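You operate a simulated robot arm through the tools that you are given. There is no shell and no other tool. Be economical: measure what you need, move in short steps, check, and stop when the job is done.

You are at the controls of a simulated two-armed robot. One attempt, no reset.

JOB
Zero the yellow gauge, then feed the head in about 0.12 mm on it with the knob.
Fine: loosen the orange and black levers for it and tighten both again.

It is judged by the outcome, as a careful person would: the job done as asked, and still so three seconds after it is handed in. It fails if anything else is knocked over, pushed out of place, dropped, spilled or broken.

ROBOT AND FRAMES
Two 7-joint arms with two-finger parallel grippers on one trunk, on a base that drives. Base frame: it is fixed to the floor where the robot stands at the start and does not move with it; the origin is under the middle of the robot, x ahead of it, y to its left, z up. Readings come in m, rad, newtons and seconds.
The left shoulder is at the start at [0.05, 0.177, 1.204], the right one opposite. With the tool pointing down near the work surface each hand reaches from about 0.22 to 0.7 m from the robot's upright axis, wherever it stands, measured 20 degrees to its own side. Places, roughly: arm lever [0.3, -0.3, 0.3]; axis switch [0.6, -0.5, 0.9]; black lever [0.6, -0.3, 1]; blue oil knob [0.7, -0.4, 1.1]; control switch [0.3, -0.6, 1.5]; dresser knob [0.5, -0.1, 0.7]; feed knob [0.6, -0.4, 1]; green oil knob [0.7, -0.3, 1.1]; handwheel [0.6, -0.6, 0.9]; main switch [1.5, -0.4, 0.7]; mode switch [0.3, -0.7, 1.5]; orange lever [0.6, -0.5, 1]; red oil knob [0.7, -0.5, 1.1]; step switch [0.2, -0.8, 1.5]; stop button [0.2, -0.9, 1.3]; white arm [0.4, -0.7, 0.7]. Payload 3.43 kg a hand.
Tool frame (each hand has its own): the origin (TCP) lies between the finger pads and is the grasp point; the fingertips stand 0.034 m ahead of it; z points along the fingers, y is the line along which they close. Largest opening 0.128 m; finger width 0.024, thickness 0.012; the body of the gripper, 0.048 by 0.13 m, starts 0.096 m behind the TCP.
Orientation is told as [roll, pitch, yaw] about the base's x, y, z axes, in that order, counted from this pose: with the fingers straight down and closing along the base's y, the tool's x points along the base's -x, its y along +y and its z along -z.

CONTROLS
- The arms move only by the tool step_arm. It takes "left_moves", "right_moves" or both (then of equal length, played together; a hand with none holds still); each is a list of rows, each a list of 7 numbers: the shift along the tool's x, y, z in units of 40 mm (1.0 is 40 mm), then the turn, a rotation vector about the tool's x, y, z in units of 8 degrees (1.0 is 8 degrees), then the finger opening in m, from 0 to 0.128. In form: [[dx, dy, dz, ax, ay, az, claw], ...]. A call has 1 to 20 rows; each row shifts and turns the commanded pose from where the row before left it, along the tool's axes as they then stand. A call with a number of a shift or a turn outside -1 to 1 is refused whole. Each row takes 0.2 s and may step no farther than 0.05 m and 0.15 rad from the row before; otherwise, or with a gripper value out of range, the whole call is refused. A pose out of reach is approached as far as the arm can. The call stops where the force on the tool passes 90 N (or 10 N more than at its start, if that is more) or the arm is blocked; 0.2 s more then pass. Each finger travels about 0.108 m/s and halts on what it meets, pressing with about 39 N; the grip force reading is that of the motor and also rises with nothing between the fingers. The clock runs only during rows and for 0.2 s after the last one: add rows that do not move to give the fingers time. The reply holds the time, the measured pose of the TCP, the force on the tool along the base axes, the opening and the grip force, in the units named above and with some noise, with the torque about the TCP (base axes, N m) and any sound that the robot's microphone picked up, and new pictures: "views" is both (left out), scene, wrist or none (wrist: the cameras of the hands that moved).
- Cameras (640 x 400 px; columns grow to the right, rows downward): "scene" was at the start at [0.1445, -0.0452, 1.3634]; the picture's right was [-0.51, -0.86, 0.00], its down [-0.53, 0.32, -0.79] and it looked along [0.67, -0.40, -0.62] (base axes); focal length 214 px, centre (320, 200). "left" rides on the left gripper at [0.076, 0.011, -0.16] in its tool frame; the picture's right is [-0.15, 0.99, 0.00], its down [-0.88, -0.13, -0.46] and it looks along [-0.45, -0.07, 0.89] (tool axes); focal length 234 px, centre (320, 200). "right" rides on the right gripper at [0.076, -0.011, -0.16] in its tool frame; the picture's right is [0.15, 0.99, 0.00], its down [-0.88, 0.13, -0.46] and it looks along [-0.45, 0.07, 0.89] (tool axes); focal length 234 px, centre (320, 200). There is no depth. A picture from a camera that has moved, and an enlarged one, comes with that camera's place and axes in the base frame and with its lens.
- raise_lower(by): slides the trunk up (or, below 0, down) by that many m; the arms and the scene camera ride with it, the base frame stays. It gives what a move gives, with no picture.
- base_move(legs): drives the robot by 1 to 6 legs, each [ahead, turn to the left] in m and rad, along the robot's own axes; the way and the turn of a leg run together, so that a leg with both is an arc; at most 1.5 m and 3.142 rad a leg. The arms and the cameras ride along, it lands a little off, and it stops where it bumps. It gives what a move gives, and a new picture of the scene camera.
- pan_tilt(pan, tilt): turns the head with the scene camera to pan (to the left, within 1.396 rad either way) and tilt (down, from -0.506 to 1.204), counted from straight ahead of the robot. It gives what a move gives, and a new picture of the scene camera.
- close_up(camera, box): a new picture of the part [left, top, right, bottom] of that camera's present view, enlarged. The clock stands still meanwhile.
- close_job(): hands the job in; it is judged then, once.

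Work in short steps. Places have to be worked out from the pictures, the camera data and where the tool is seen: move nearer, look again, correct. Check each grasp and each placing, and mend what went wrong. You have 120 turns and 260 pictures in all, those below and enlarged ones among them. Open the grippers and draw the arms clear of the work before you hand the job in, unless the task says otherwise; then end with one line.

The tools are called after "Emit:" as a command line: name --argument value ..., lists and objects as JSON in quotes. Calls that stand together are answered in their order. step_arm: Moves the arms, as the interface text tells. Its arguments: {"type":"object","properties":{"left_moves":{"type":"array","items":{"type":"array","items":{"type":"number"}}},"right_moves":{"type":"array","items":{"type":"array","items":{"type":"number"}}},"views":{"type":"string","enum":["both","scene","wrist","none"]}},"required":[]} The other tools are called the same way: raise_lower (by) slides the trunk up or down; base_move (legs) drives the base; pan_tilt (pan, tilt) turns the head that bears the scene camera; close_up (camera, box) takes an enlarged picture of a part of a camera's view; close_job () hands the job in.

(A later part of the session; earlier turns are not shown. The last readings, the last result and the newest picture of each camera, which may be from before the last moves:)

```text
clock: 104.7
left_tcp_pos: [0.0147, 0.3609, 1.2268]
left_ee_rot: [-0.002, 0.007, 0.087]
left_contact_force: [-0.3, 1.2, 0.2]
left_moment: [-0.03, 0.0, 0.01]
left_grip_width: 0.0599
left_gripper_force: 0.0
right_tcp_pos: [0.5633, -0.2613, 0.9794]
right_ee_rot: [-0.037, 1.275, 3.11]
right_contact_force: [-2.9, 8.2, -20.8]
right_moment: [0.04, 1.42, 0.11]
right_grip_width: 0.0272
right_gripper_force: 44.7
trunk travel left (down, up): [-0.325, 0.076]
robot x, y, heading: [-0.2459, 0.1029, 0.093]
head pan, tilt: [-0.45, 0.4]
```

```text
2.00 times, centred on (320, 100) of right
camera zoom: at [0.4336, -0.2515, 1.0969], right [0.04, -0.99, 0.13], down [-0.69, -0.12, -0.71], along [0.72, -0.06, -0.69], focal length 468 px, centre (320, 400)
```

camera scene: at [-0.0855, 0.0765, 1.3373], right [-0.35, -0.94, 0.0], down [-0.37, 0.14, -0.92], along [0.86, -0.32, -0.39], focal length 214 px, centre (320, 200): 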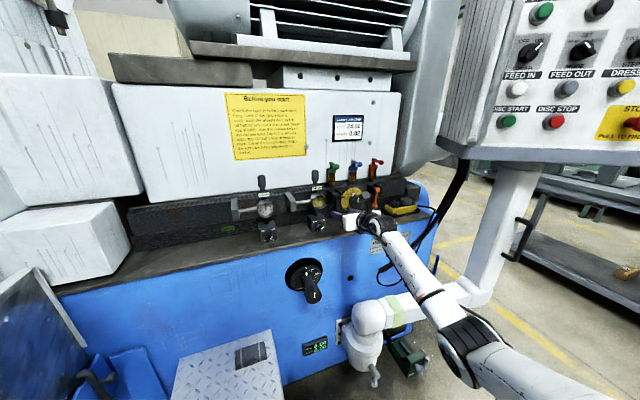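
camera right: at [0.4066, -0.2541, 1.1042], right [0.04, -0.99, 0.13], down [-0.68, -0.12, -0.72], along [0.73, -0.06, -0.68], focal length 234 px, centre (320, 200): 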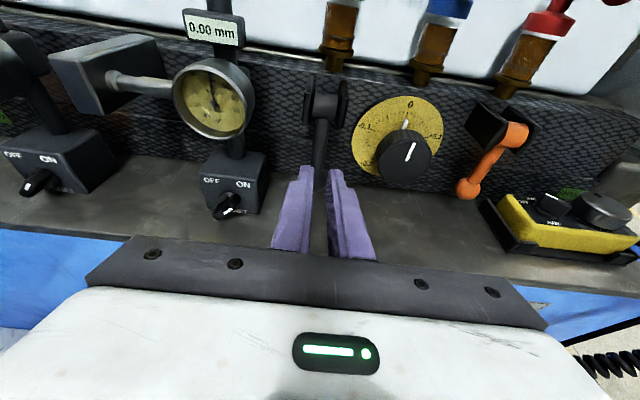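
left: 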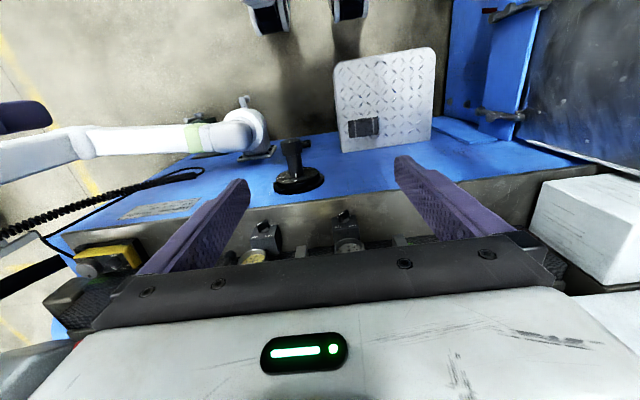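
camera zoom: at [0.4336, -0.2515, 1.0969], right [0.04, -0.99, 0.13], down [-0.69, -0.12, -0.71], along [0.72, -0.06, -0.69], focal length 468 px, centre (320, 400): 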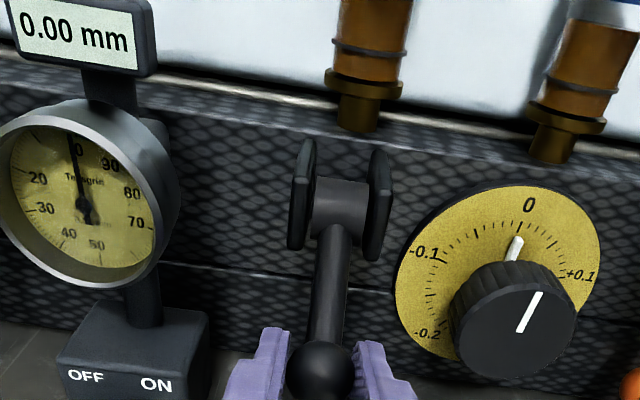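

The lever is at about 61°. I continue up towards horizontal.

Emit:
step_arm --right_moves '[[0.13, 0, -0.1, 0, 0, 0, 0.008], [0.13, 0, -0.1, 0, 0, 0, 0.008], [0.13, 0, -0.1, 0, 0, 0, 0.008], [0.15, 0, -0.06, 0, 0, 0, 0.008], [0.15, 0, -0.06, 0, 0, 0, 0.008], [0.15, 0, -0.06, 0, 0, 0, 0.008], [0, 0, 0, 0, 0, 0, 0.008]]' --views "none"

Emit:
close_up --camera "right" --box '[160, 0, 480, 200]'

Emit:
close_up --camera "scene" --box '[290, 150, 400, 230]'

```text
clock: 106.3
left_tcp_pos: [0.0171, 0.3604, 1.2275]
left_ee_rot: [-0.002, 0.008, 0.087]
left_contact_force: [0.6, -0.1, 0.2]
left_moment: [0.01, 0.02, -0.04]
left_grip_width: 0.0597
left_gripper_force: 0.1
right_tcp_pos: [0.5529, -0.261, 1.0082]
right_ee_rot: [-0.026, 1.263, 3.119]
right_contact_force: [-4.7, 12.5, -33.2]
right_moment: [0.07, -0.25, 0.13]
right_grip_width: 0.0271
right_gripper_force: 45.2
trunk travel left (down, up): [-0.325, 0.076]
robot x, y, heading: [-0.2473, 0.1061, 0.093]
head pan, tilt: [-0.45, 0.4]
```

```text
2.00 times, centred on (320, 100) of right
camera zoom: at [0.426, -0.2516, 1.128], right [0.05, -0.99, 0.13], down [-0.7, -0.13, -0.7], along [0.71, -0.06, -0.7], focal length 468 px, centre (320, 400)
```

zoom: 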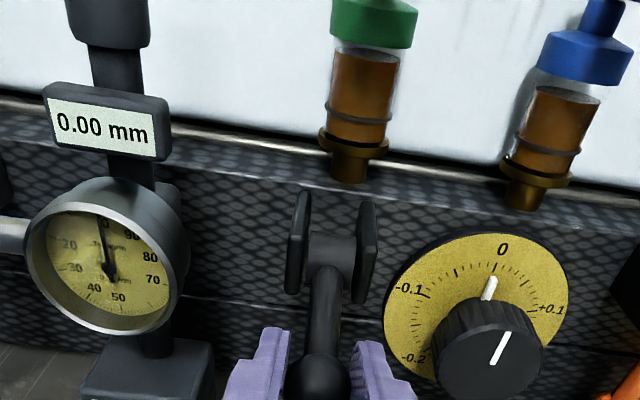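

```text
5.00 times, centred on (345, 190) of scene
camera zoom: at [-0.0823, 0.0757, 1.3366], right [-0.35, -0.94, 0.0], down [-0.37, 0.14, -0.92], along [0.86, -0.32, -0.39], focal length 1072 px, centre (195, 250)
```

zoom: 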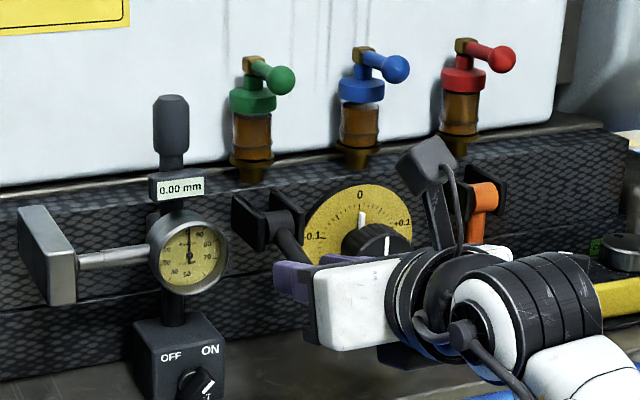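

The lever is near horizontal with 33 N resistance. I lift another 15° to see whether there is a stop.

Emit:
step_arm --right_moves '[[0.15, 0, -0.03, 0, 0, 0, 0.008], [0.15, 0, -0.02, 0, 0, 0, 0.008], [0.15, 0, -0.02, 0, 0, 0, 0.008], [0, 0, 0, 0, 0, 0, 0.008]]' --views "none"

Emit:
close_up --camera "right" --box '[160, 0, 480, 200]'

```text
clock: 107.3
left_tcp_pos: [0.013, 0.3611, 1.2275]
left_ee_rot: [-0.003, 0.006, 0.086]
left_contact_force: [1.0, -0.9, -0.5]
left_moment: [0.0, -0.01, -0.03]
left_grip_width: 0.06
left_gripper_force: 0.1
right_tcp_pos: [0.5567, -0.2655, 1.0475]
right_ee_rot: [-0.031, 1.299, 3.112]
right_contact_force: [-0.1, 0.7, -0.6]
right_moment: [-0.02, -0.03, -0.02]
right_grip_width: 0.008
right_gripper_force: 0.1
trunk travel left (down, up): [-0.325, 0.076]
robot x, y, heading: [-0.2433, 0.102, 0.09]
head pan, tilt: [-0.45, 0.4]
```

```text
2.00 times, centred on (320, 100) of right
camera zoom: at [0.4235, -0.2539, 1.1618], right [0.04, -0.99, 0.13], down [-0.67, -0.12, -0.73], along [0.74, -0.06, -0.67], focal length 468 px, centre (320, 400)
```

zoom: 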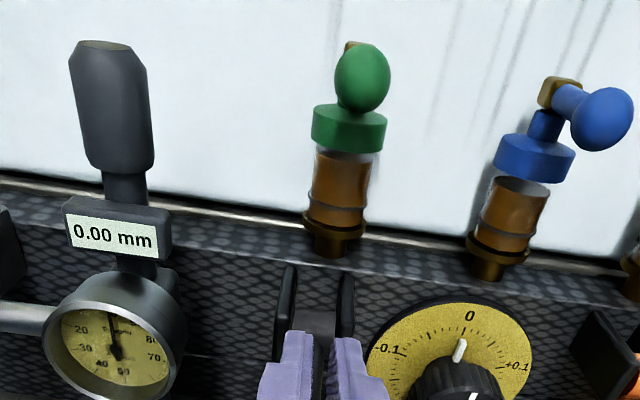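

The ball slipped at what seems a stop near horizontal. I back the hand off and look at the lever's position.

Emit:
step_arm --right_moves '[[0.5, 0, -0.5, 0, 0, 0, 0.05], [0.5, 0, -0.8, 0, 0, 0, 0.05], [0, 0, -0.8, 0, 0, 0, 0.05], [0, 0, 0, 0, 0, 0, 0.05]]' --views "none"

Emit:
close_up --camera "right" --box '[160, 50, 480, 250]'

Emit:
close_up --camera "scene" --box '[290, 150, 400, 230]'

```text
clock: 108.3
left_tcp_pos: [0.0129, 0.3605, 1.2273]
left_ee_rot: [-0.001, 0.004, 0.087]
left_contact_force: [-0.2, 0.7, -0.8]
left_moment: [0.01, -0.03, 0.01]
left_grip_width: 0.0601
left_gripper_force: 0.1
right_tcp_pos: [0.4865, -0.2636, 1.1061]
right_ee_rot: [-0.036, 1.295, 3.109]
right_contact_force: [0.1, -0.1, -0.1]
right_moment: [0.0, -0.01, 0.02]
right_grip_width: 0.0497
right_gripper_force: 0.1
trunk travel left (down, up): [-0.325, 0.076]
robot x, y, heading: [-0.2421, 0.1057, 0.093]
head pan, tilt: [-0.45, 0.4]
```

```text
2.00 times, centred on (320, 150) of right
camera zoom: at [0.3542, -0.253, 1.2222], right [0.04, -0.99, 0.13], down [-0.68, -0.12, -0.72], along [0.73, -0.06, -0.68], focal length 468 px, centre (320, 300)
```

zoom: 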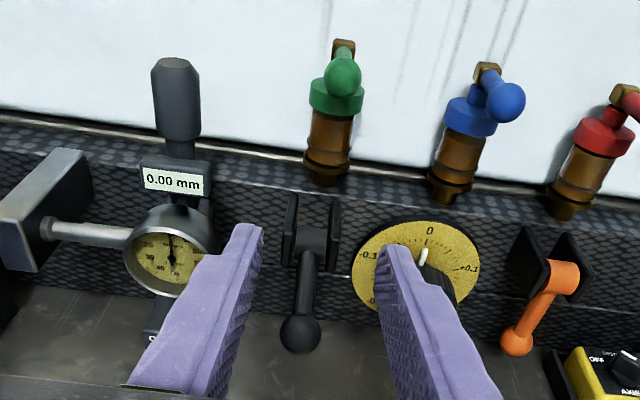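

```text
5.00 times, centred on (345, 190) of scene
camera zoom: at [-0.0862, 0.0765, 1.3374], right [-0.35, -0.94, 0.0], down [-0.36, 0.14, -0.92], along [0.86, -0.32, -0.39], focal length 1072 px, centre (195, 250)
```

zoom: 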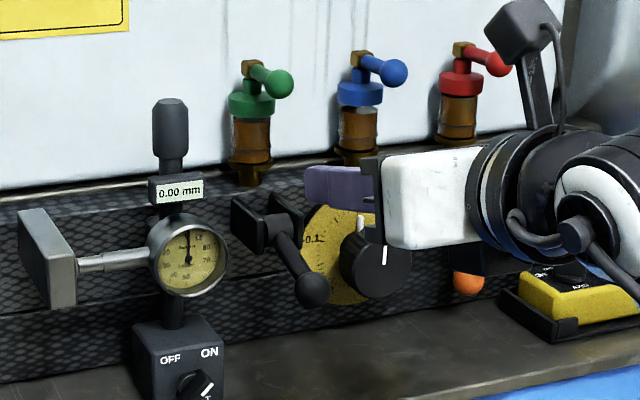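

The black lever stands about 70° out and stays there, so it is loosened. The gauge still reads 0.00. Now I go to the orange lever: across at this height, then down in front of it.

Emit:
step_arm --right_moves '[[0, 0.8, 0, 0, 0, 0, 0.05], [0, 0.8, 0, 0, 0, 0, 0.05], [0, 0.8, 0, 0, 0, 0, 0.05], [0, 0.8, 0, 0, 0, 0, 0.05], [0, 0.8, 0, 0, 0, 0, 0.05], [0, 0.7, 0, 0, 0, 0, 0.05], [-0.8, 0, 0, 0, 0, 0, 0.05], [-0.8, 0, 0, 0, 0, 0, 0.05], [-0.8, 0, 0, 0, 0, 0, 0.05], [-0.4, 0, 0, 0, 0, 0, 0.05], [0, 0, 0, 0, 0, 0, 0.05]]' --views "wrist"

Emit:
close_up --camera "right" --box '[200, 60, 440, 210]'

```text
clock: 110.7
left_tcp_pos: [0.0123, 0.3603, 1.2279]
left_ee_rot: [0.0, 0.004, 0.087]
left_contact_force: [0.0, -0.4, -0.5]
left_moment: [0.0, 0.0, 0.02]
left_grip_width: 0.06
left_gripper_force: 0.0
right_tcp_pos: [0.4557, -0.4492, 0.9947]
right_ee_rot: [-0.035, 1.297, 3.109]
right_contact_force: [0.5, -0.3, 0.2]
right_moment: [0.0, 0.03, 0.0]
right_grip_width: 0.0499
right_gripper_force: 0.0
trunk travel left (down, up): [-0.325, 0.076]
robot x, y, heading: [-0.2472, 0.105, 0.095]
head pan, tilt: [-0.45, 0.4]
camera right: at [0.3225, -0.4394, 1.111], right [0.04, -0.99, 0.13], down [-0.68, -0.12, -0.73], along [0.73, -0.06, -0.68], focal length 234 px, centre (320, 200)
```

right: 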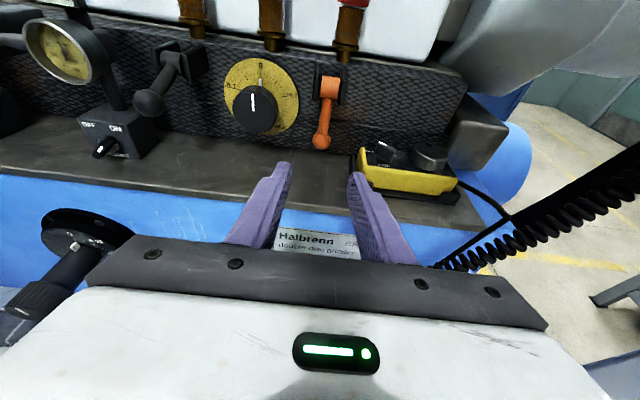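

```text
2.67 times, centred on (320, 135) of right
camera zoom: at [0.3225, -0.4394, 1.111], right [0.04, -0.99, 0.13], down [-0.68, -0.12, -0.73], along [0.73, -0.06, -0.68], focal length 624 px, centre (320, 373)
```

zoom: 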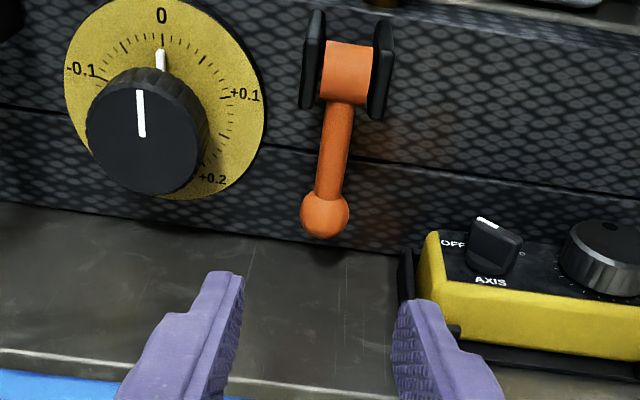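

The orange ball is at [0.632, -0.4525, 0.9416]; the yellow box starts at y≈-0.50, so I narrow the opening to 42 mm and approach centred.

Emit:
step_arm --right_moves '[[-0.04, 0.08, 0.8, 0, 0, 0, 0.042], [-0.04, 0, 0.8, 0, 0, 0, 0.042], [0, 0, 0.8, 0, 0, 0, 0.042], [0, 0, 0.6, 0, 0, 0, 0.042], [0, 0, 0, 0, 0, 0, 0.042]]' --views "none"

Emit:
close_up --camera "right" --box '[200, 80, 440, 230]'

```text
clock: 111.9
left_tcp_pos: [0.0126, 0.36, 1.2268]
left_ee_rot: [-0.002, 0.004, 0.087]
left_contact_force: [0.7, -0.1, -0.6]
left_moment: [0.01, 0.01, -0.01]
left_grip_width: 0.0602
left_gripper_force: 0.0
right_tcp_pos: [0.5552, -0.4521, 0.9634]
right_ee_rot: [-0.038, 1.298, 3.109]
right_contact_force: [-0.2, 0.3, -0.2]
right_moment: [-0.01, 0.0, 0.02]
right_grip_width: 0.042
right_gripper_force: 0.0
right hand out of reach, approached as far as the arm can: row 4
trunk travel left (down, up): [-0.325, 0.076]
robot x, y, heading: [-0.2423, 0.1005, 0.091]
head pan, tilt: [-0.45, 0.4]
```

```text
2.67 times, centred on (320, 155) of right
camera zoom: at [0.4246, -0.4416, 1.0788], right [0.04, -0.99, 0.13], down [-0.68, -0.13, -0.73], along [0.73, -0.06, -0.68], focal length 624 px, centre (320, 320)
```

zoom: 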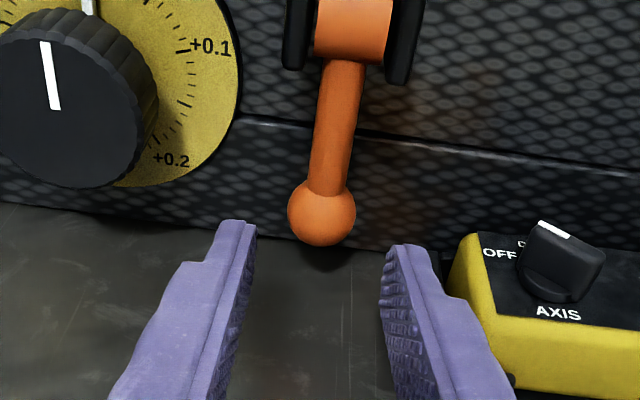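

Reach limit again. I retract, drive the base 0.08 m forward, and re-approach.

Emit:
step_arm --right_moves '[[0, 0, -0.7, 0, 0, 0, 0.042], [0, 0, -0.7, 0, 0, 0, 0.042], [0, 0, -0.7, 0, 0, 0, 0.042], [0, 0, 0, 0, 0, 0, 0.042]]' --views "none"

Emit:
base_move --legs '[[0.08, 0]]'

Emit:
close_up --camera "right" --box '[160, 40, 480, 240]'

```text
clock: 112.9
left_tcp_pos: [0.0135, 0.36, 1.2283]
left_ee_rot: [-0.002, 0.003, 0.087]
left_contact_force: [0.4, -0.2, 0.5]
left_moment: [-0.01, 0.01, -0.03]
left_grip_width: 0.0598
left_gripper_force: 0.1
right_tcp_pos: [0.4743, -0.4511, 0.9849]
right_ee_rot: [-0.035, 1.294, 3.109]
right_contact_force: [-0.4, 0.1, 0.0]
right_moment: [-0.03, 0.01, 0.01]
right_grip_width: 0.0418
right_gripper_force: 0.0
trunk travel left (down, up): [-0.325, 0.076]
robot x, y, heading: [-0.2424, 0.0984, 0.097]
head pan, tilt: [-0.45, 0.4]
```

```text
clock: 113.9
left_tcp_pos: [0.0927, 0.3675, 1.2265]
left_ee_rot: [-0.001, 0.003, 0.084]
left_contact_force: [0.7, -0.2, -0.1]
left_moment: [0.01, 0.0, -0.03]
left_grip_width: 0.0598
left_gripper_force: 0.1
right_tcp_pos: [0.5544, -0.4453, 0.9855]
right_ee_rot: [-0.036, 1.295, 3.109]
right_contact_force: [-0.3, -0.3, 0.0]
right_moment: [-0.01, 0.0, 0.04]
right_grip_width: 0.0419
right_gripper_force: 0.2
trunk travel left (down, up): [-0.325, 0.076]
robot x, y, heading: [-0.1663, 0.1102, 0.089]
head pan, tilt: [-0.45, 0.4]
camera scene: at [-0.0059, 0.0836, 1.3373], right [-0.35, -0.94, 0.0], down [-0.37, 0.14, -0.92], along [0.86, -0.32, -0.39], focal length 214 px, centre (320, 200)
```

scene: 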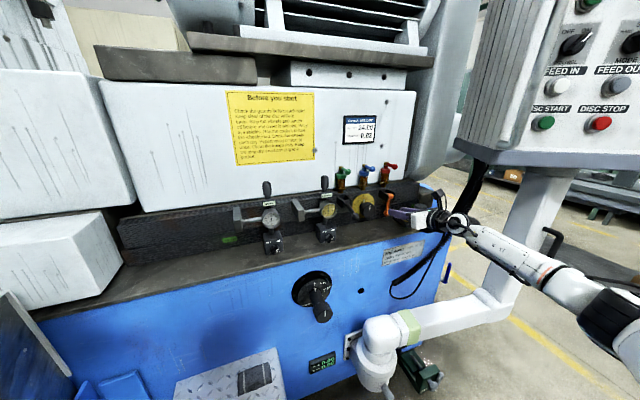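

```text
2.00 times, centred on (320, 140) of right
camera zoom: at [0.422, -0.4355, 1.101], right [0.04, -0.99, 0.13], down [-0.68, -0.12, -0.72], along [0.73, -0.06, -0.68], focal length 468 px, centre (320, 320)
```

zoom: 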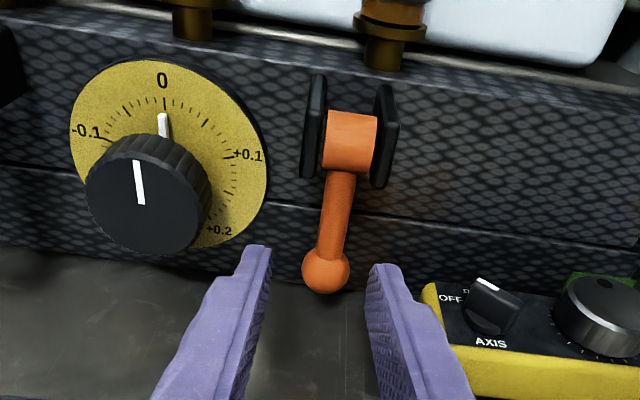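

The base is forward. The ball is at [0.632, -0.452, 0.943]. I advance the remaining 67 mm with the small corrections.

Emit:
step_arm --right_moves '[[-0.26, 0.16, 0.2, 0, 0, 0, 0.042], [-0.26, 0, 0.5, 0, 0, 0, 0.042], [0, 0, 0.5, 0, 0, 0, 0.042], [0, 0, 0.4, 0, 0, 0, 0.042], [0, 0, 0, 0, 0, 0, 0.042]]' --views "none"

Emit:
close_up --camera "right" --box '[200, 80, 440, 230]'

```text
clock: 115.1
left_tcp_pos: [0.092, 0.3676, 1.228]
left_ee_rot: [-0.002, 0.003, 0.085]
left_contact_force: [-0.2, 0.0, 0.1]
left_moment: [0.0, -0.01, 0.01]
left_grip_width: 0.06
left_gripper_force: 0.1
right_tcp_pos: [0.6084, -0.4516, 0.9485]
right_ee_rot: [-0.037, 1.297, 3.109]
right_contact_force: [0.6, -0.6, -0.3]
right_moment: [0.0, 0.0, 0.0]
right_grip_width: 0.042
right_gripper_force: 0.0
trunk travel left (down, up): [-0.325, 0.076]
robot x, y, heading: [-0.1647, 0.111, 0.093]
head pan, tilt: [-0.45, 0.4]
```

```text
2.67 times, centred on (320, 155) of right
camera zoom: at [0.4764, -0.4411, 1.0641], right [0.04, -0.99, 0.13], down [-0.68, -0.12, -0.73], along [0.73, -0.06, -0.68], focal length 624 px, centre (320, 320)
```

zoom: 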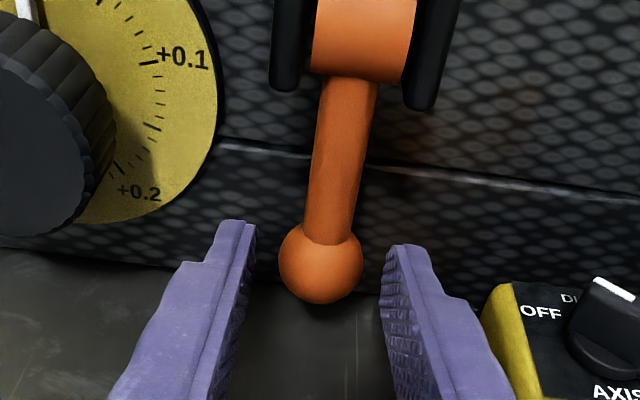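

Well centred. I close and pull the ball out about 23°, then open, seat deeper and regrip in one sequence.

Emit:
step_arm --right_moves '[[0, 0, 0.1, 0, 0, 0, 0.042], [0, 0, 0, 0, 0, 0, 0.025], [0, 0, 0, 0, 0, 0, 0.012], [0, 0, 0, 0, 0, 0, 0.01], [-0.05, 0, -0.18, 0, 0, 0, 0.01], [-0.03, 0, -0.18, 0, 0, 0, 0.01], [0, 0, -0.18, 0, 0, 0, 0.01], [0.02, 0, -0.18, 0, 0, 0, 0.01], [0, 0, 0, 0, 0, 0, 0.01]]' --views "none"

Emit:
close_up --camera "right" --box '[200, 80, 440, 230]'

```text
clock: 117.1
left_tcp_pos: [0.0939, 0.3671, 1.2276]
left_ee_rot: [-0.003, 0.004, 0.084]
left_contact_force: [-0.2, -0.4, 0.4]
left_moment: [0.01, 0.0, 0.0]
left_grip_width: 0.06
left_gripper_force: 0.0
right_tcp_pos: [0.586, -0.4511, 0.9512]
right_ee_rot: [-0.038, 1.293, 3.108]
right_contact_force: [18.4, -2.4, -0.8]
right_moment: [-0.04, 1.15, -0.11]
right_grip_width: 0.0272
right_gripper_force: 45.4
trunk travel left (down, up): [-0.325, 0.076]
robot x, y, heading: [-0.1634, 0.1119, 0.09]
head pan, tilt: [-0.45, 0.4]
```

```text
2.67 times, centred on (320, 155) of right
camera zoom: at [0.4547, -0.4412, 1.0662], right [0.04, -0.99, 0.13], down [-0.68, -0.12, -0.72], along [0.73, -0.06, -0.68], focal length 624 px, centre (320, 320)
```

zoom: 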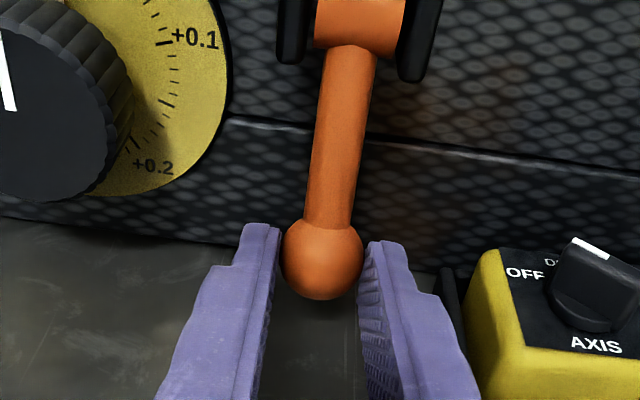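

Same behaviour as the black lever. I reseat deeper and continue the arc to about 60°.

Emit:
step_arm --right_moves '[[0, 0, 0, 0, 0, 0, 0.042], [0, 0, 0, 0, 0, 0, 0.042], [0, 0, 0.25, 0, 0, 0, 0.042], [0, 0, 0.2, 0, 0, 0, 0.042], [0, 0, 0, 0, 0, 0, 0.025], [0, 0, 0, 0, 0, 0, 0.01], [0, 0, 0, 0, 0, 0, 0.008], [0.04, 0, -0.157, 0, 0, 0, 0.008], [0.04, 0, -0.157, 0, 0, 0, 0.008], [0.04, 0, -0.157, 0, 0, 0, 0.008], [0.08, 0, -0.14, 0, 0, 0, 0.008], [0.08, 0, -0.14, 0, 0, 0, 0.008], [0.08, 0, -0.14, 0, 0, 0, 0.008], [0.113, 0, -0.113, 0, 0, 0, 0.008], [0.113, 0, -0.113, 0, 0, 0, 0.008], [0.113, 0, -0.113, 0, 0, 0, 0.008], [0, 0, 0, 0, 0, 0, 0.008]]' --views "none"

Emit:
close_up --camera "right" --box '[160, 0, 480, 200]'

```text
clock: 120.7
left_tcp_pos: [0.0953, 0.3664, 1.2275]
left_ee_rot: [0.001, 0.007, 0.087]
left_contact_force: [0.2, -0.3, -0.3]
left_moment: [-0.02, 0.0, -0.01]
left_grip_width: 0.06
left_gripper_force: 0.0
right_tcp_pos: [0.5604, -0.4517, 0.9782]
right_ee_rot: [-0.034, 1.279, 3.112]
right_contact_force: [-1.9, -0.6, -20.5]
right_moment: [0.01, 1.52, 0.02]
right_grip_width: 0.0271
right_gripper_force: 45.4
trunk travel left (down, up): [-0.325, 0.076]
robot x, y, heading: [-0.1636, 0.1106, 0.091]
head pan, tilt: [-0.45, 0.4]
```

```text
2.00 times, centred on (320, 100) of right
camera zoom: at [0.4308, -0.4419, 1.0959], right [0.05, -0.99, 0.13], down [-0.69, -0.13, -0.71], along [0.72, -0.06, -0.69], focal length 468 px, centre (320, 400)
```

zoom: 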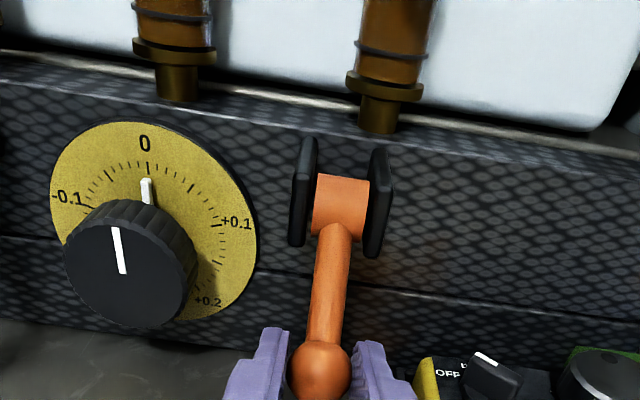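

Same as the black one. I lift on to about 80°, then release and check.

Emit:
step_arm --right_moves '[[0.13, 0, -0.1, 0, 0, 0, 0.008], [0.13, 0, -0.1, 0, 0, 0, 0.008], [0.13, 0, -0.1, 0, 0, 0, 0.008], [0.15, 0, -0.06, 0, 0, 0, 0.008], [0.15, 0, -0.06, 0, 0, 0, 0.008], [0.12, 0, -0.05, 0, 0, 0, 0.008], [0, 0, 0, 0, 0, 0, 0.008]]' --views "none"

Emit:
step_arm --right_moves '[[0, 0, 0, 0, 0, 0, 0.045], [0, 0, 0, 0, 0, 0, 0.045], [0, 0, -0.8, 0, 0, 0, 0.045], [0, 0, -0.8, 0, 0, 0, 0.045], [0, 0, 0, 0, 0, 0, 0.045]]' --views "wrist"

Emit:
close_up --camera "scene" --box '[290, 150, 430, 250]'

```text
clock: 122.3
left_tcp_pos: [0.0936, 0.3675, 1.2258]
left_ee_rot: [-0.001, 0.007, 0.085]
left_contact_force: [0.5, 1.7, -0.2]
left_moment: [-0.03, 0.0, 0.0]
left_grip_width: 0.06
left_gripper_force: 0.1
right_tcp_pos: [0.5557, -0.4524, 1.025]
right_ee_rot: [-0.04, 1.298, 3.106]
right_contact_force: [7.0, 1.6, -2.7]
right_moment: [0.01, -0.38, 0.1]
right_grip_width: 0.0136
right_gripper_force: 44.4
trunk travel left (down, up): [-0.325, 0.076]
robot x, y, heading: [-0.1642, 0.1104, 0.093]
head pan, tilt: [-0.45, 0.4]
```

```text
clock: 123.5
left_tcp_pos: [0.0929, 0.3668, 1.2277]
left_ee_rot: [-0.001, 0.005, 0.085]
left_contact_force: [0.0, 0.4, -0.1]
left_moment: [-0.01, -0.03, -0.02]
left_grip_width: 0.0601
left_gripper_force: 0.1
right_tcp_pos: [0.4907, -0.4533, 1.0404]
right_ee_rot: [-0.038, 1.295, 3.106]
right_contact_force: [-0.1, 0.5, -0.3]
right_moment: [0.0, 0.0, 0.02]
right_grip_width: 0.0453
right_gripper_force: 0.2
trunk travel left (down, up): [-0.325, 0.076]
robot x, y, heading: [-0.1639, 0.1092, 0.087]
head pan, tilt: [-0.45, 0.4]
camera right: at [0.3587, -0.4444, 1.1558], right [0.04, -0.99, 0.13], down [-0.68, -0.12, -0.72], along [0.73, -0.06, -0.68], focal length 234 px, centre (320, 200)
```

right: 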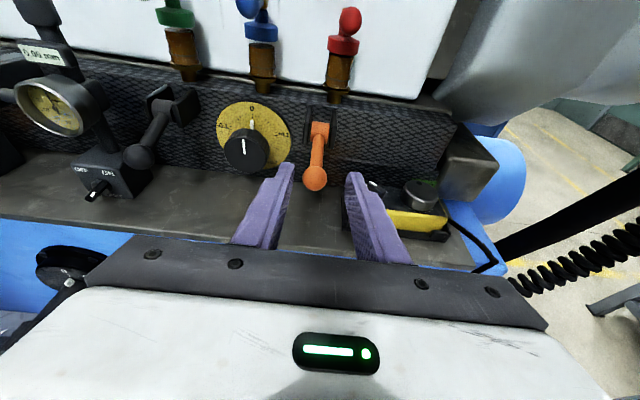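

```text
4.00 times, centred on (360, 200) of scene
camera zoom: at [-0.0065, 0.0834, 1.3374], right [-0.35, -0.94, 0.0], down [-0.36, 0.14, -0.92], along [0.86, -0.32, -0.39], focal length 858 px, centre (160, 200)
```

zoom: 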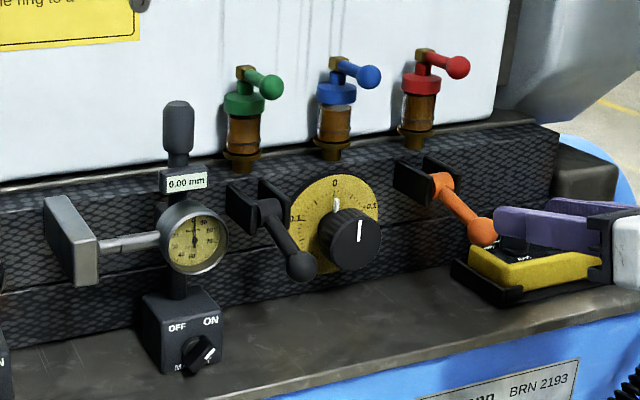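

Both levers are out and loose, and the gauge reads 0.00. The knob's front centre is at about [0.626, -0.357, 0.978]. I level the hand and line it up with the knob.

Emit:
step_arm --right_moves '[[0, -0.6, -0.2, 0, 0.7, 0, 0.08], [0, -0.6, 0, 0, 0.7, 0, 0.08], [-0.5, -0.6, 0, 0, 0.64, 0, 0.08], [-0.5, -0.6, 0, 0, 0, 0, 0.08], [-0.5, 0, 0, 0, 0, 0, 0.08], [0, 0, 0, 0, 0, 0, 0.08]]' --views "wrist"

Emit:
close_up --camera "right" --box '[220, 60, 420, 185]'

```text
clock: 124.9
left_tcp_pos: [0.093, 0.3677, 1.2262]
left_ee_rot: [0.0, 0.002, 0.086]
left_contact_force: [0.0, -1.0, 0.0]
left_moment: [0.02, -0.02, -0.01]
left_grip_width: 0.06
left_gripper_force: 0.0
right_tcp_pos: [0.4875, -0.3647, 0.9836]
right_ee_rot: [-2.442, 1.557, 0.701]
right_contact_force: [-0.8, 1.0, 0.0]
right_moment: [-0.03, 0.0, 0.01]
right_grip_width: 0.0801
right_gripper_force: 0.0
right hand out of reach, approached as far as the arm can: row 1
trunk travel left (down, up): [-0.325, 0.076]
robot x, y, heading: [-0.1653, 0.1109, 0.093]
head pan, tilt: [-0.45, 0.4]
camera right: at [0.3285, -0.3541, 1.0563], right [0.0, -0.99, 0.14], down [-0.45, -0.12, -0.89], along [0.89, -0.06, -0.44], focal length 234 px, centre (320, 200)
```

right: 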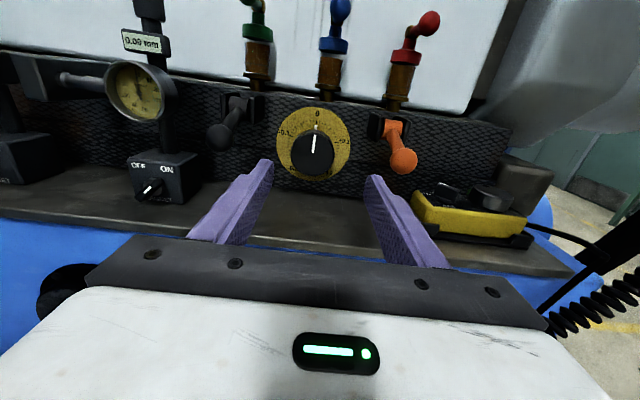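

```text
3.20 times, centred on (320, 122) of right
camera zoom: at [0.3285, -0.3541, 1.0563], right [0.0, -0.99, 0.14], down [-0.45, -0.12, -0.89], along [0.89, -0.06, -0.44], focal length 749 px, centre (320, 448)
```

zoom: 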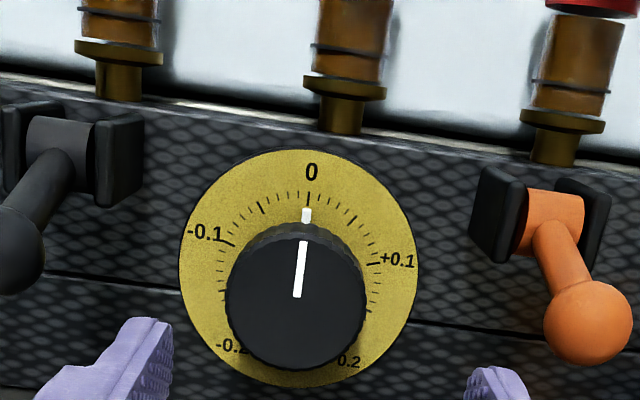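

The knob is 10 mm left and 8 mm below the tool axis. I correct that, roll -43° for the clockwise stroke, and approach.

Emit:
step_arm --right_moves '[[-0.2, -0.24, 0, 0, 0, 0, 0.08], [0, 0, 0, 0, 0, -0.9, 0.08], [0, 0, 0, 0, 0, -0.9, 0.08], [0, 0, 0, 0, 0, -0.9, 0.08], [0, 0, 0, 0, 0, -0.9, 0.08], [0, 0, 0, 0, 0, -0.9, 0.08], [0, 0, 0, 0, 0, -0.9, 0.08], [0, 0, 0.8, 0, 0, 0, 0.08], [0, 0, 0.7, 0, 0, 0, 0.08], [0, 0, 0, 0, 0, 0, 0.08]]' --views "wrist"

Emit:
close_up --camera "right" --box '[220, 70, 420, 195]'

```text
clock: 127.1
left_tcp_pos: [0.0923, 0.3685, 1.2274]
left_ee_rot: [-0.002, 0.003, 0.085]
left_contact_force: [-0.1, 0.1, 0.6]
left_moment: [-0.02, 0.0, 0.0]
left_grip_width: 0.06
left_gripper_force: 0.2
right_tcp_pos: [0.5449, -0.3574, 0.9742]
right_ee_rot: [1.586, 0.826, -1.561]
right_contact_force: [-0.7, 0.7, 0.2]
right_moment: [-0.01, -0.01, 0.0]
right_grip_width: 0.0802
right_gripper_force: 0.1
trunk travel left (down, up): [-0.325, 0.076]
robot x, y, heading: [-0.165, 0.1092, 0.089]
head pan, tilt: [-0.45, 0.4]
camera right: at [0.3869, -0.2965, 1.0192], right [-0.01, -0.63, 0.78], down [-0.45, -0.69, -0.56], along [0.89, -0.35, -0.28], focal length 234 px, centre (320, 200)
```

right: 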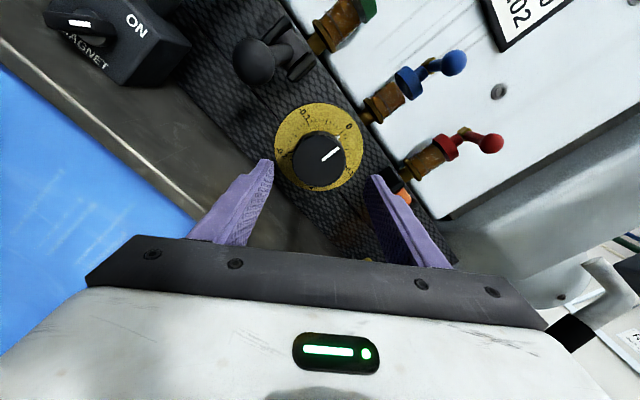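

```text
3.20 times, centred on (320, 132) of right
camera zoom: at [0.3869, -0.2965, 1.0192], right [-0.01, -0.63, 0.78], down [-0.45, -0.69, -0.56], along [0.89, -0.35, -0.28], focal length 749 px, centre (320, 416)
```

zoom: 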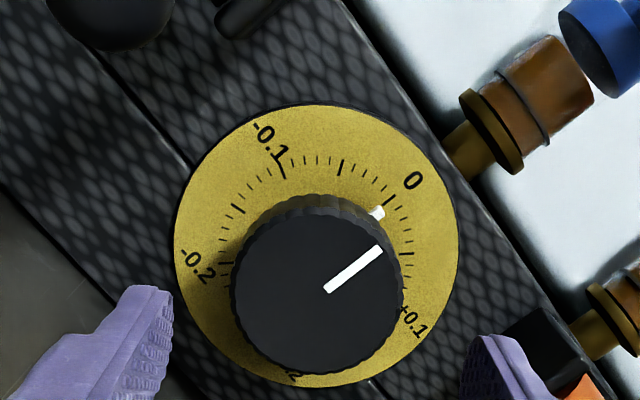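

Well aligned. I advance 58 mm to bring the pads around the knob.

Emit:
step_arm --right_moves '[[0, 0, 0.5, 0, 0, 0, 0.08], [0, 0, 0.5, 0, 0, 0, 0.08], [0, 0, 0.45, 0, 0, 0, 0.08], [0, 0, 0, 0, 0, 0, 0.08]]' --views "none"

Emit:
close_up --camera "right" --box '[220, 90, 420, 215]'

Emit:
close_up --camera "scene" --box '[290, 150, 430, 250]'

```text
clock: 128.1
left_tcp_pos: [0.0918, 0.3682, 1.2276]
left_ee_rot: [-0.003, 0.003, 0.086]
left_contact_force: [0.2, 0.5, 0.2]
left_moment: [0.01, -0.02, -0.01]
left_grip_width: 0.0601
left_gripper_force: 0.1
right_tcp_pos: [0.6044, -0.3559, 0.9754]
right_ee_rot: [1.585, 0.825, -1.56]
right_contact_force: [-0.3, -0.3, 0.3]
right_moment: [-0.06, 0.0, 0.04]
right_grip_width: 0.0797
right_gripper_force: 0.1
trunk travel left (down, up): [-0.325, 0.076]
robot x, y, heading: [-0.1658, 0.1142, 0.093]
head pan, tilt: [-0.45, 0.4]
```

```text
3.20 times, centred on (320, 152) of right
camera zoom: at [0.4449, -0.2964, 1.0216], right [-0.01, -0.63, 0.78], down [-0.45, -0.69, -0.56], along [0.89, -0.36, -0.28], focal length 749 px, centre (320, 352)
```

zoom: 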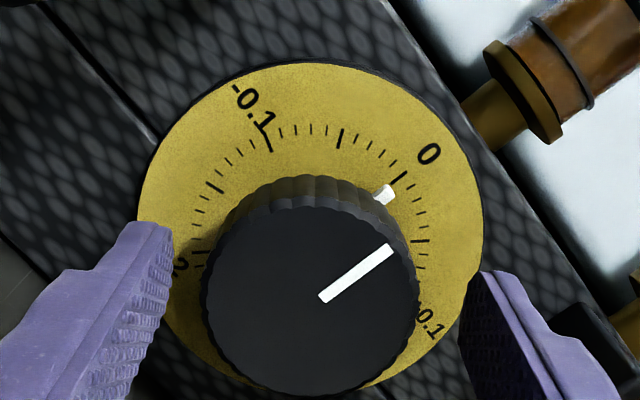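

```text
4.00 times, centred on (360, 200) of scene
camera zoom: at [-0.0069, 0.0834, 1.3375], right [-0.35, -0.94, 0.0], down [-0.36, 0.14, -0.92], along [0.86, -0.32, -0.39], focal length 858 px, centre (160, 200)
```

zoom: 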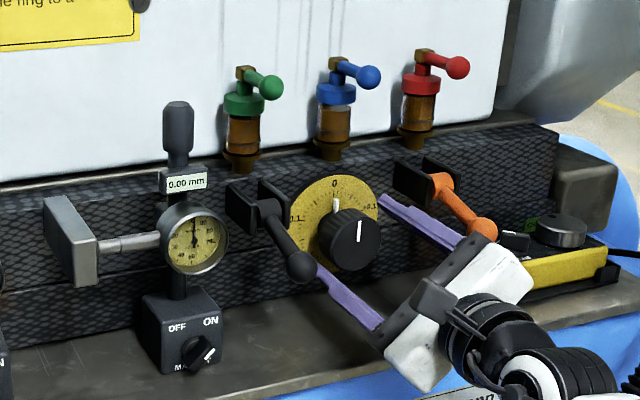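

The pads are centred on the knob. I close on it, turn clockwise (towards +) 24° and read the gauge.

Emit:
step_arm --right_moves '[[0, 0, 0, 0, 0, 0, 0.065], [0, 0, 0, 0, 0, 0, 0.055], [0, 0, 0, 0, 0, 0, 0.05], [0, 0, 0, 0, 0, 0.6, 0.05], [0, 0, 0, 0, 0, 0.6, 0.05], [0, 0, 0, 0, 0, 0.6, 0.05], [0, 0, 0, 0, 0, 0.6, 0.05], [0, 0, 0, 0, 0, 0.6, 0.05], [0, 0, 0, 0, 0, 0, 0.05]]' --views "none"

Emit:
close_up --camera "right" --box '[220, 90, 420, 215]'

Emit:
close_up --camera "scene" --box '[310, 180, 350, 225]'

```text
clock: 130.1
left_tcp_pos: [0.0915, 0.3693, 1.2275]
left_ee_rot: [-0.002, 0.001, 0.086]
left_contact_force: [0.4, 0.6, 1.1]
left_moment: [-0.01, 0.0, 0.03]
left_grip_width: 0.0599
left_gripper_force: 0.1
right_tcp_pos: [0.6044, -0.3564, 0.9754]
right_ee_rot: [1.599, 1.248, -1.541]
right_contact_force: [-11.7, 6.1, -4.1]
right_moment: [0.01, -0.19, 0.05]
right_grip_width: 0.0574
right_gripper_force: 44.8
trunk travel left (down, up): [-0.325, 0.076]
robot x, y, heading: [-0.1672, 0.1114, 0.093]
head pan, tilt: [-0.45, 0.4]
```

```text
3.20 times, centred on (320, 152) of right
camera zoom: at [0.4449, -0.3208, 1.0411], right [0.0, -0.89, 0.45], down [-0.45, -0.4, -0.8], along [0.89, -0.21, -0.4], focal length 749 px, centre (320, 352)
```

zoom: 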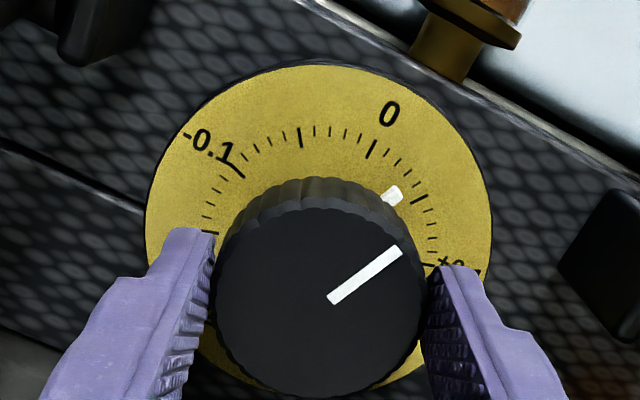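

```text
8.89 times, centred on (330, 202) of scene
camera zoom: at [-0.0077, 0.0838, 1.3375], right [-0.35, -0.94, 0.0], down [-0.36, 0.14, -0.92], along [0.86, -0.32, -0.39], focal length 1906 px, centre (231, 178)
```

zoom: 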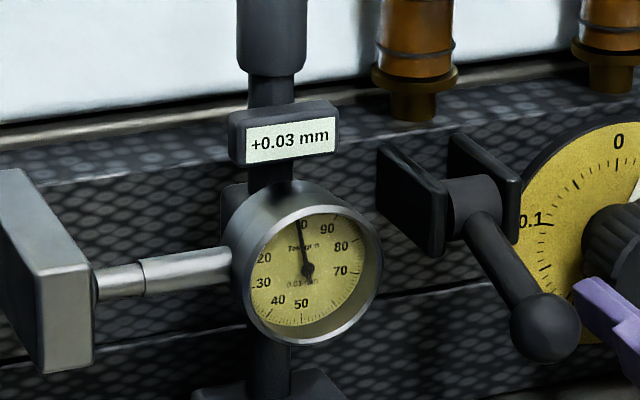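

+0.03 mm for 24°: the head moves freely and the direction is right. I continue 56°.

Emit:
step_arm --right_moves '[[0, 0, 0, 0, 0, 0.7, 0.05], [0, 0, 0, 0, 0, 0.7, 0.05], [0, 0, 0, 0, 0, 0.7, 0.05], [0, 0, 0, 0, 0, 0.7, 0.05], [0, 0, 0, 0, 0, 0.7, 0.05], [0, 0, 0, 0, 0, 0.7, 0.05], [0, 0, 0, 0, 0, 0.7, 0.05], [0, 0, 0, 0, 0, 0.7, 0.05], [0, 0, 0, 0, 0, 0.7, 0.05], [0, 0, 0, 0, 0, 0.7, 0.05], [0, 0, 0, 0, 0, 0, 0.05]]' --views "none"

Emit:
close_up --camera "right" --box '[220, 90, 420, 215]'

Emit:
close_up --camera "scene" --box '[310, 180, 350, 225]'

```text
clock: 132.5
left_tcp_pos: [0.0932, 0.3666, 1.2278]
left_ee_rot: [-0.002, 0.004, 0.086]
left_contact_force: [1.1, -0.5, 1.3]
left_moment: [-0.03, 0.0, -0.02]
left_grip_width: 0.0598
left_gripper_force: 0.0
right_tcp_pos: [0.6048, -0.358, 0.9756]
right_ee_rot: [-1.587, 0.917, 1.556]
right_contact_force: [-3.9, -3.7, -3.2]
right_moment: [-0.02, -0.33, -1.12]
right_grip_width: 0.0576
right_gripper_force: 44.5
trunk travel left (down, up): [-0.325, 0.076]
robot x, y, heading: [-0.164, 0.1063, 0.087]
head pan, tilt: [-0.45, 0.4]
```

```text
3.20 times, centred on (320, 152) of right
camera zoom: at [0.4449, -0.3945, 1.0392], right [0.0, -0.87, -0.49], down [-0.45, 0.43, -0.78], along [0.89, 0.22, -0.39], focal length 749 px, centre (320, 352)
```

zoom: 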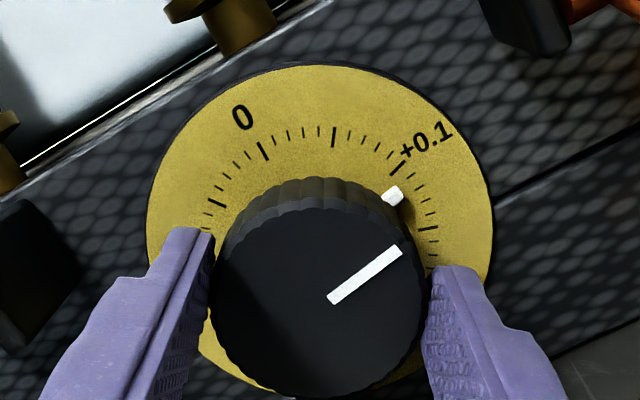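

```text
8.89 times, centred on (330, 202) of scene
camera zoom: at [-0.0069, 0.0826, 1.3374], right [-0.35, -0.94, 0.0], down [-0.36, 0.14, -0.92], along [0.86, -0.32, -0.39], focal length 1906 px, centre (231, 178)
```

zoom: 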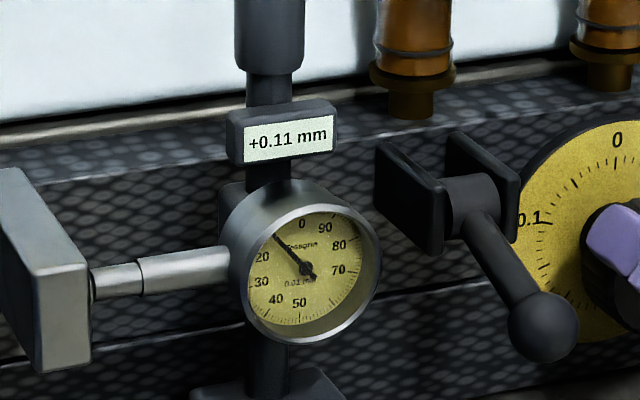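

+0.11 mm. About 7° more for 0.12.

Emit:
step_arm --right_moves '[[0, 0, 0, 0, 0, 0.4, 0.05], [0, 0, 0, 0, 0, 0.4, 0.05], [0, 0, 0, 0, 0, 0, 0.05], [0, 0, 0, 0, 0, 0, 0.08], [0, 0, 0, 0, 0, 0, 0.08], [0, 0, 0, 0, 0, 0, 0.08]]' --views "none"

Emit:
close_up --camera "scene" --box '[310, 180, 350, 225]'

```text
clock: 133.9
left_tcp_pos: [0.0917, 0.3679, 1.2267]
left_ee_rot: [-0.003, 0.004, 0.084]
left_contact_force: [0.6, -0.2, 0.7]
left_moment: [0.0, 0.0, -0.02]
left_grip_width: 0.0599
left_gripper_force: 0.0
right_tcp_pos: [0.6052, -0.3565, 0.9749]
right_ee_rot: [-1.585, 0.805, 1.562]
right_contact_force: [0.0, 0.1, 0.4]
right_moment: [-0.01, 0.0, 0.02]
right_grip_width: 0.08
right_gripper_force: 0.1
trunk travel left (down, up): [-0.325, 0.076]
robot x, y, heading: [-0.1609, 0.1099, 0.093]
head pan, tilt: [-0.45, 0.4]
```

```text
8.89 times, centred on (330, 202) of scene
camera zoom: at [-0.0068, 0.0834, 1.3375], right [-0.35, -0.94, 0.0], down [-0.36, 0.14, -0.92], along [0.86, -0.32, -0.39], focal length 1906 px, centre (231, 178)
```

zoom: 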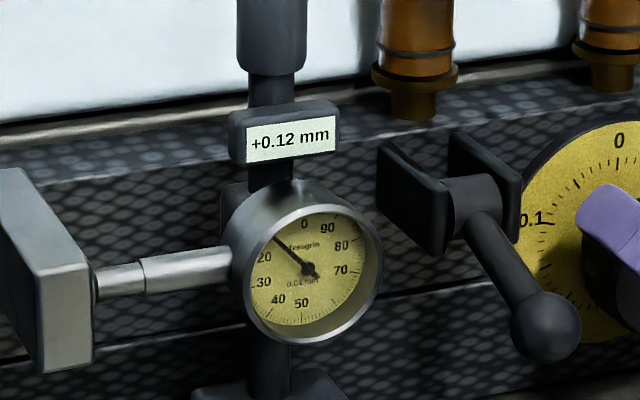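

+0.12 mm, held after release. Now I withdraw, level the roll, pitch down 16° and go in front of the orange lever to push it back.

Emit:
step_arm --right_moves '[[0, 0, -0.8, 0, 0, 0, 0.08], [0, 0, -0.8, 0, 0, 0, 0.08], [0, 0, -0.8, 0, 0, 0, 0.05], [0, 0, -0.4, 0, 0, -1, 0.045], [0, 0, 0, 0, 0, -1, 0.045], [0, 0, 0, 0, 0, -1, 0.045], [0, 0, 0, 0, 0, -1, 0.045], [0, 0, 0, 0, 0, -1, 0.045], [0, 0, 0, 0, 0, -0.8, 0.045], [0, 0.8, 0, 0, -0.7, 0, 0.045], [0.5, 0.8, 0, 0, -0.7, 0, 0.045], [0.5, 0.8, 0, 0, -0.64, 0, 0.045], [0, 0, 0, 0, 0, 0, 0.045]]' --views "wrist"

Emit:
close_up --camera "right" --box '[160, 40, 480, 240]'

```text
clock: 136.7
left_tcp_pos: [0.0922, 0.369, 1.2274]
left_ee_rot: [-0.004, 0.004, 0.085]
left_contact_force: [-0.1, 0.3, -0.2]
left_moment: [-0.07, -0.03, 0.03]
left_grip_width: 0.0599
left_gripper_force: 0.0
right_tcp_pos: [0.497, -0.438, 1.0093]
right_ee_rot: [0.169, 1.313, -2.968]
right_contact_force: [-0.6, -0.3, -1.3]
right_moment: [-0.02, -0.06, -0.01]
right_grip_width: 0.0453
right_gripper_force: 0.1
right hand out of reach, approached as far as the arm can: row 12
trunk travel left (down, up): [-0.325, 0.076]
robot x, y, heading: [-0.1646, 0.111, 0.088]
head pan, tilt: [-0.45, 0.4]
camera right: at [0.363, -0.4232, 1.1215], right [0.05, -0.98, 0.18], down [-0.66, -0.17, -0.73], along [0.75, -0.09, -0.66], focal length 234 px, centre (320, 200)
```

right: 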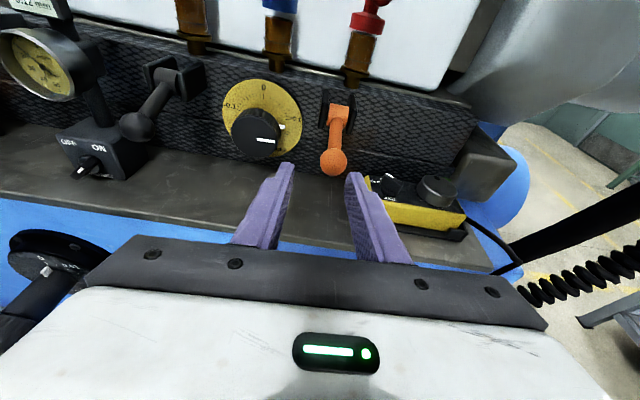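

```text
2.00 times, centred on (320, 140) of right
camera zoom: at [0.363, -0.4232, 1.1215], right [0.05, -0.98, 0.18], down [-0.66, -0.17, -0.73], along [0.75, -0.09, -0.66], focal length 468 px, centre (320, 320)
```

zoom: 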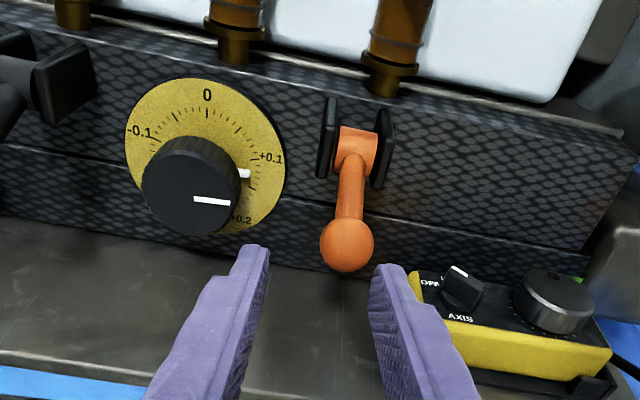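

The orange ball is at about [0.568, -0.4525, 0.991]. I straddle and grip it near the pad ends.

Emit:
step_arm --right_moves '[[0, 0.37, 0.2, 0, 0, 0, 0.045], [-0.03, 0, 0.6, 0, 0, 0, 0.045], [0, 0, 0.61, 0, 0, 0, 0.045], [0, 0, 0, 0, 0, 0, 0.045]]' --views "none"

Emit:
close_up --camera "right" --box '[200, 80, 440, 230]'

```text
clock: 137.7
left_tcp_pos: [0.0925, 0.3674, 1.2278]
left_ee_rot: [-0.002, 0.004, 0.085]
left_contact_force: [0.4, -0.2, 0.4]
left_moment: [0.02, -0.01, -0.03]
left_grip_width: 0.0597
left_gripper_force: 0.1
right_tcp_pos: [0.5513, -0.4541, 0.9937]
right_ee_rot: [0.167, 1.291, -2.982]
right_contact_force: [-0.4, -0.2, 1.1]
right_moment: [-0.05, -0.02, 0.0]
right_grip_width: 0.0451
right_gripper_force: 0.0
trunk travel left (down, up): [-0.325, 0.076]
robot x, y, heading: [-0.1645, 0.1104, 0.092]
head pan, tilt: [-0.45, 0.4]
```

```text
2.67 times, centred on (320, 155) of right
camera zoom: at [0.4206, -0.4368, 1.1072], right [0.04, -0.98, 0.19], down [-0.68, -0.16, -0.72], along [0.73, -0.1, -0.67], focal length 624 px, centre (320, 320)
```

zoom: 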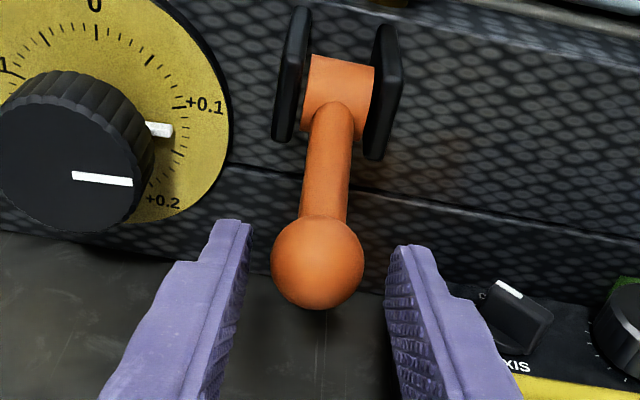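

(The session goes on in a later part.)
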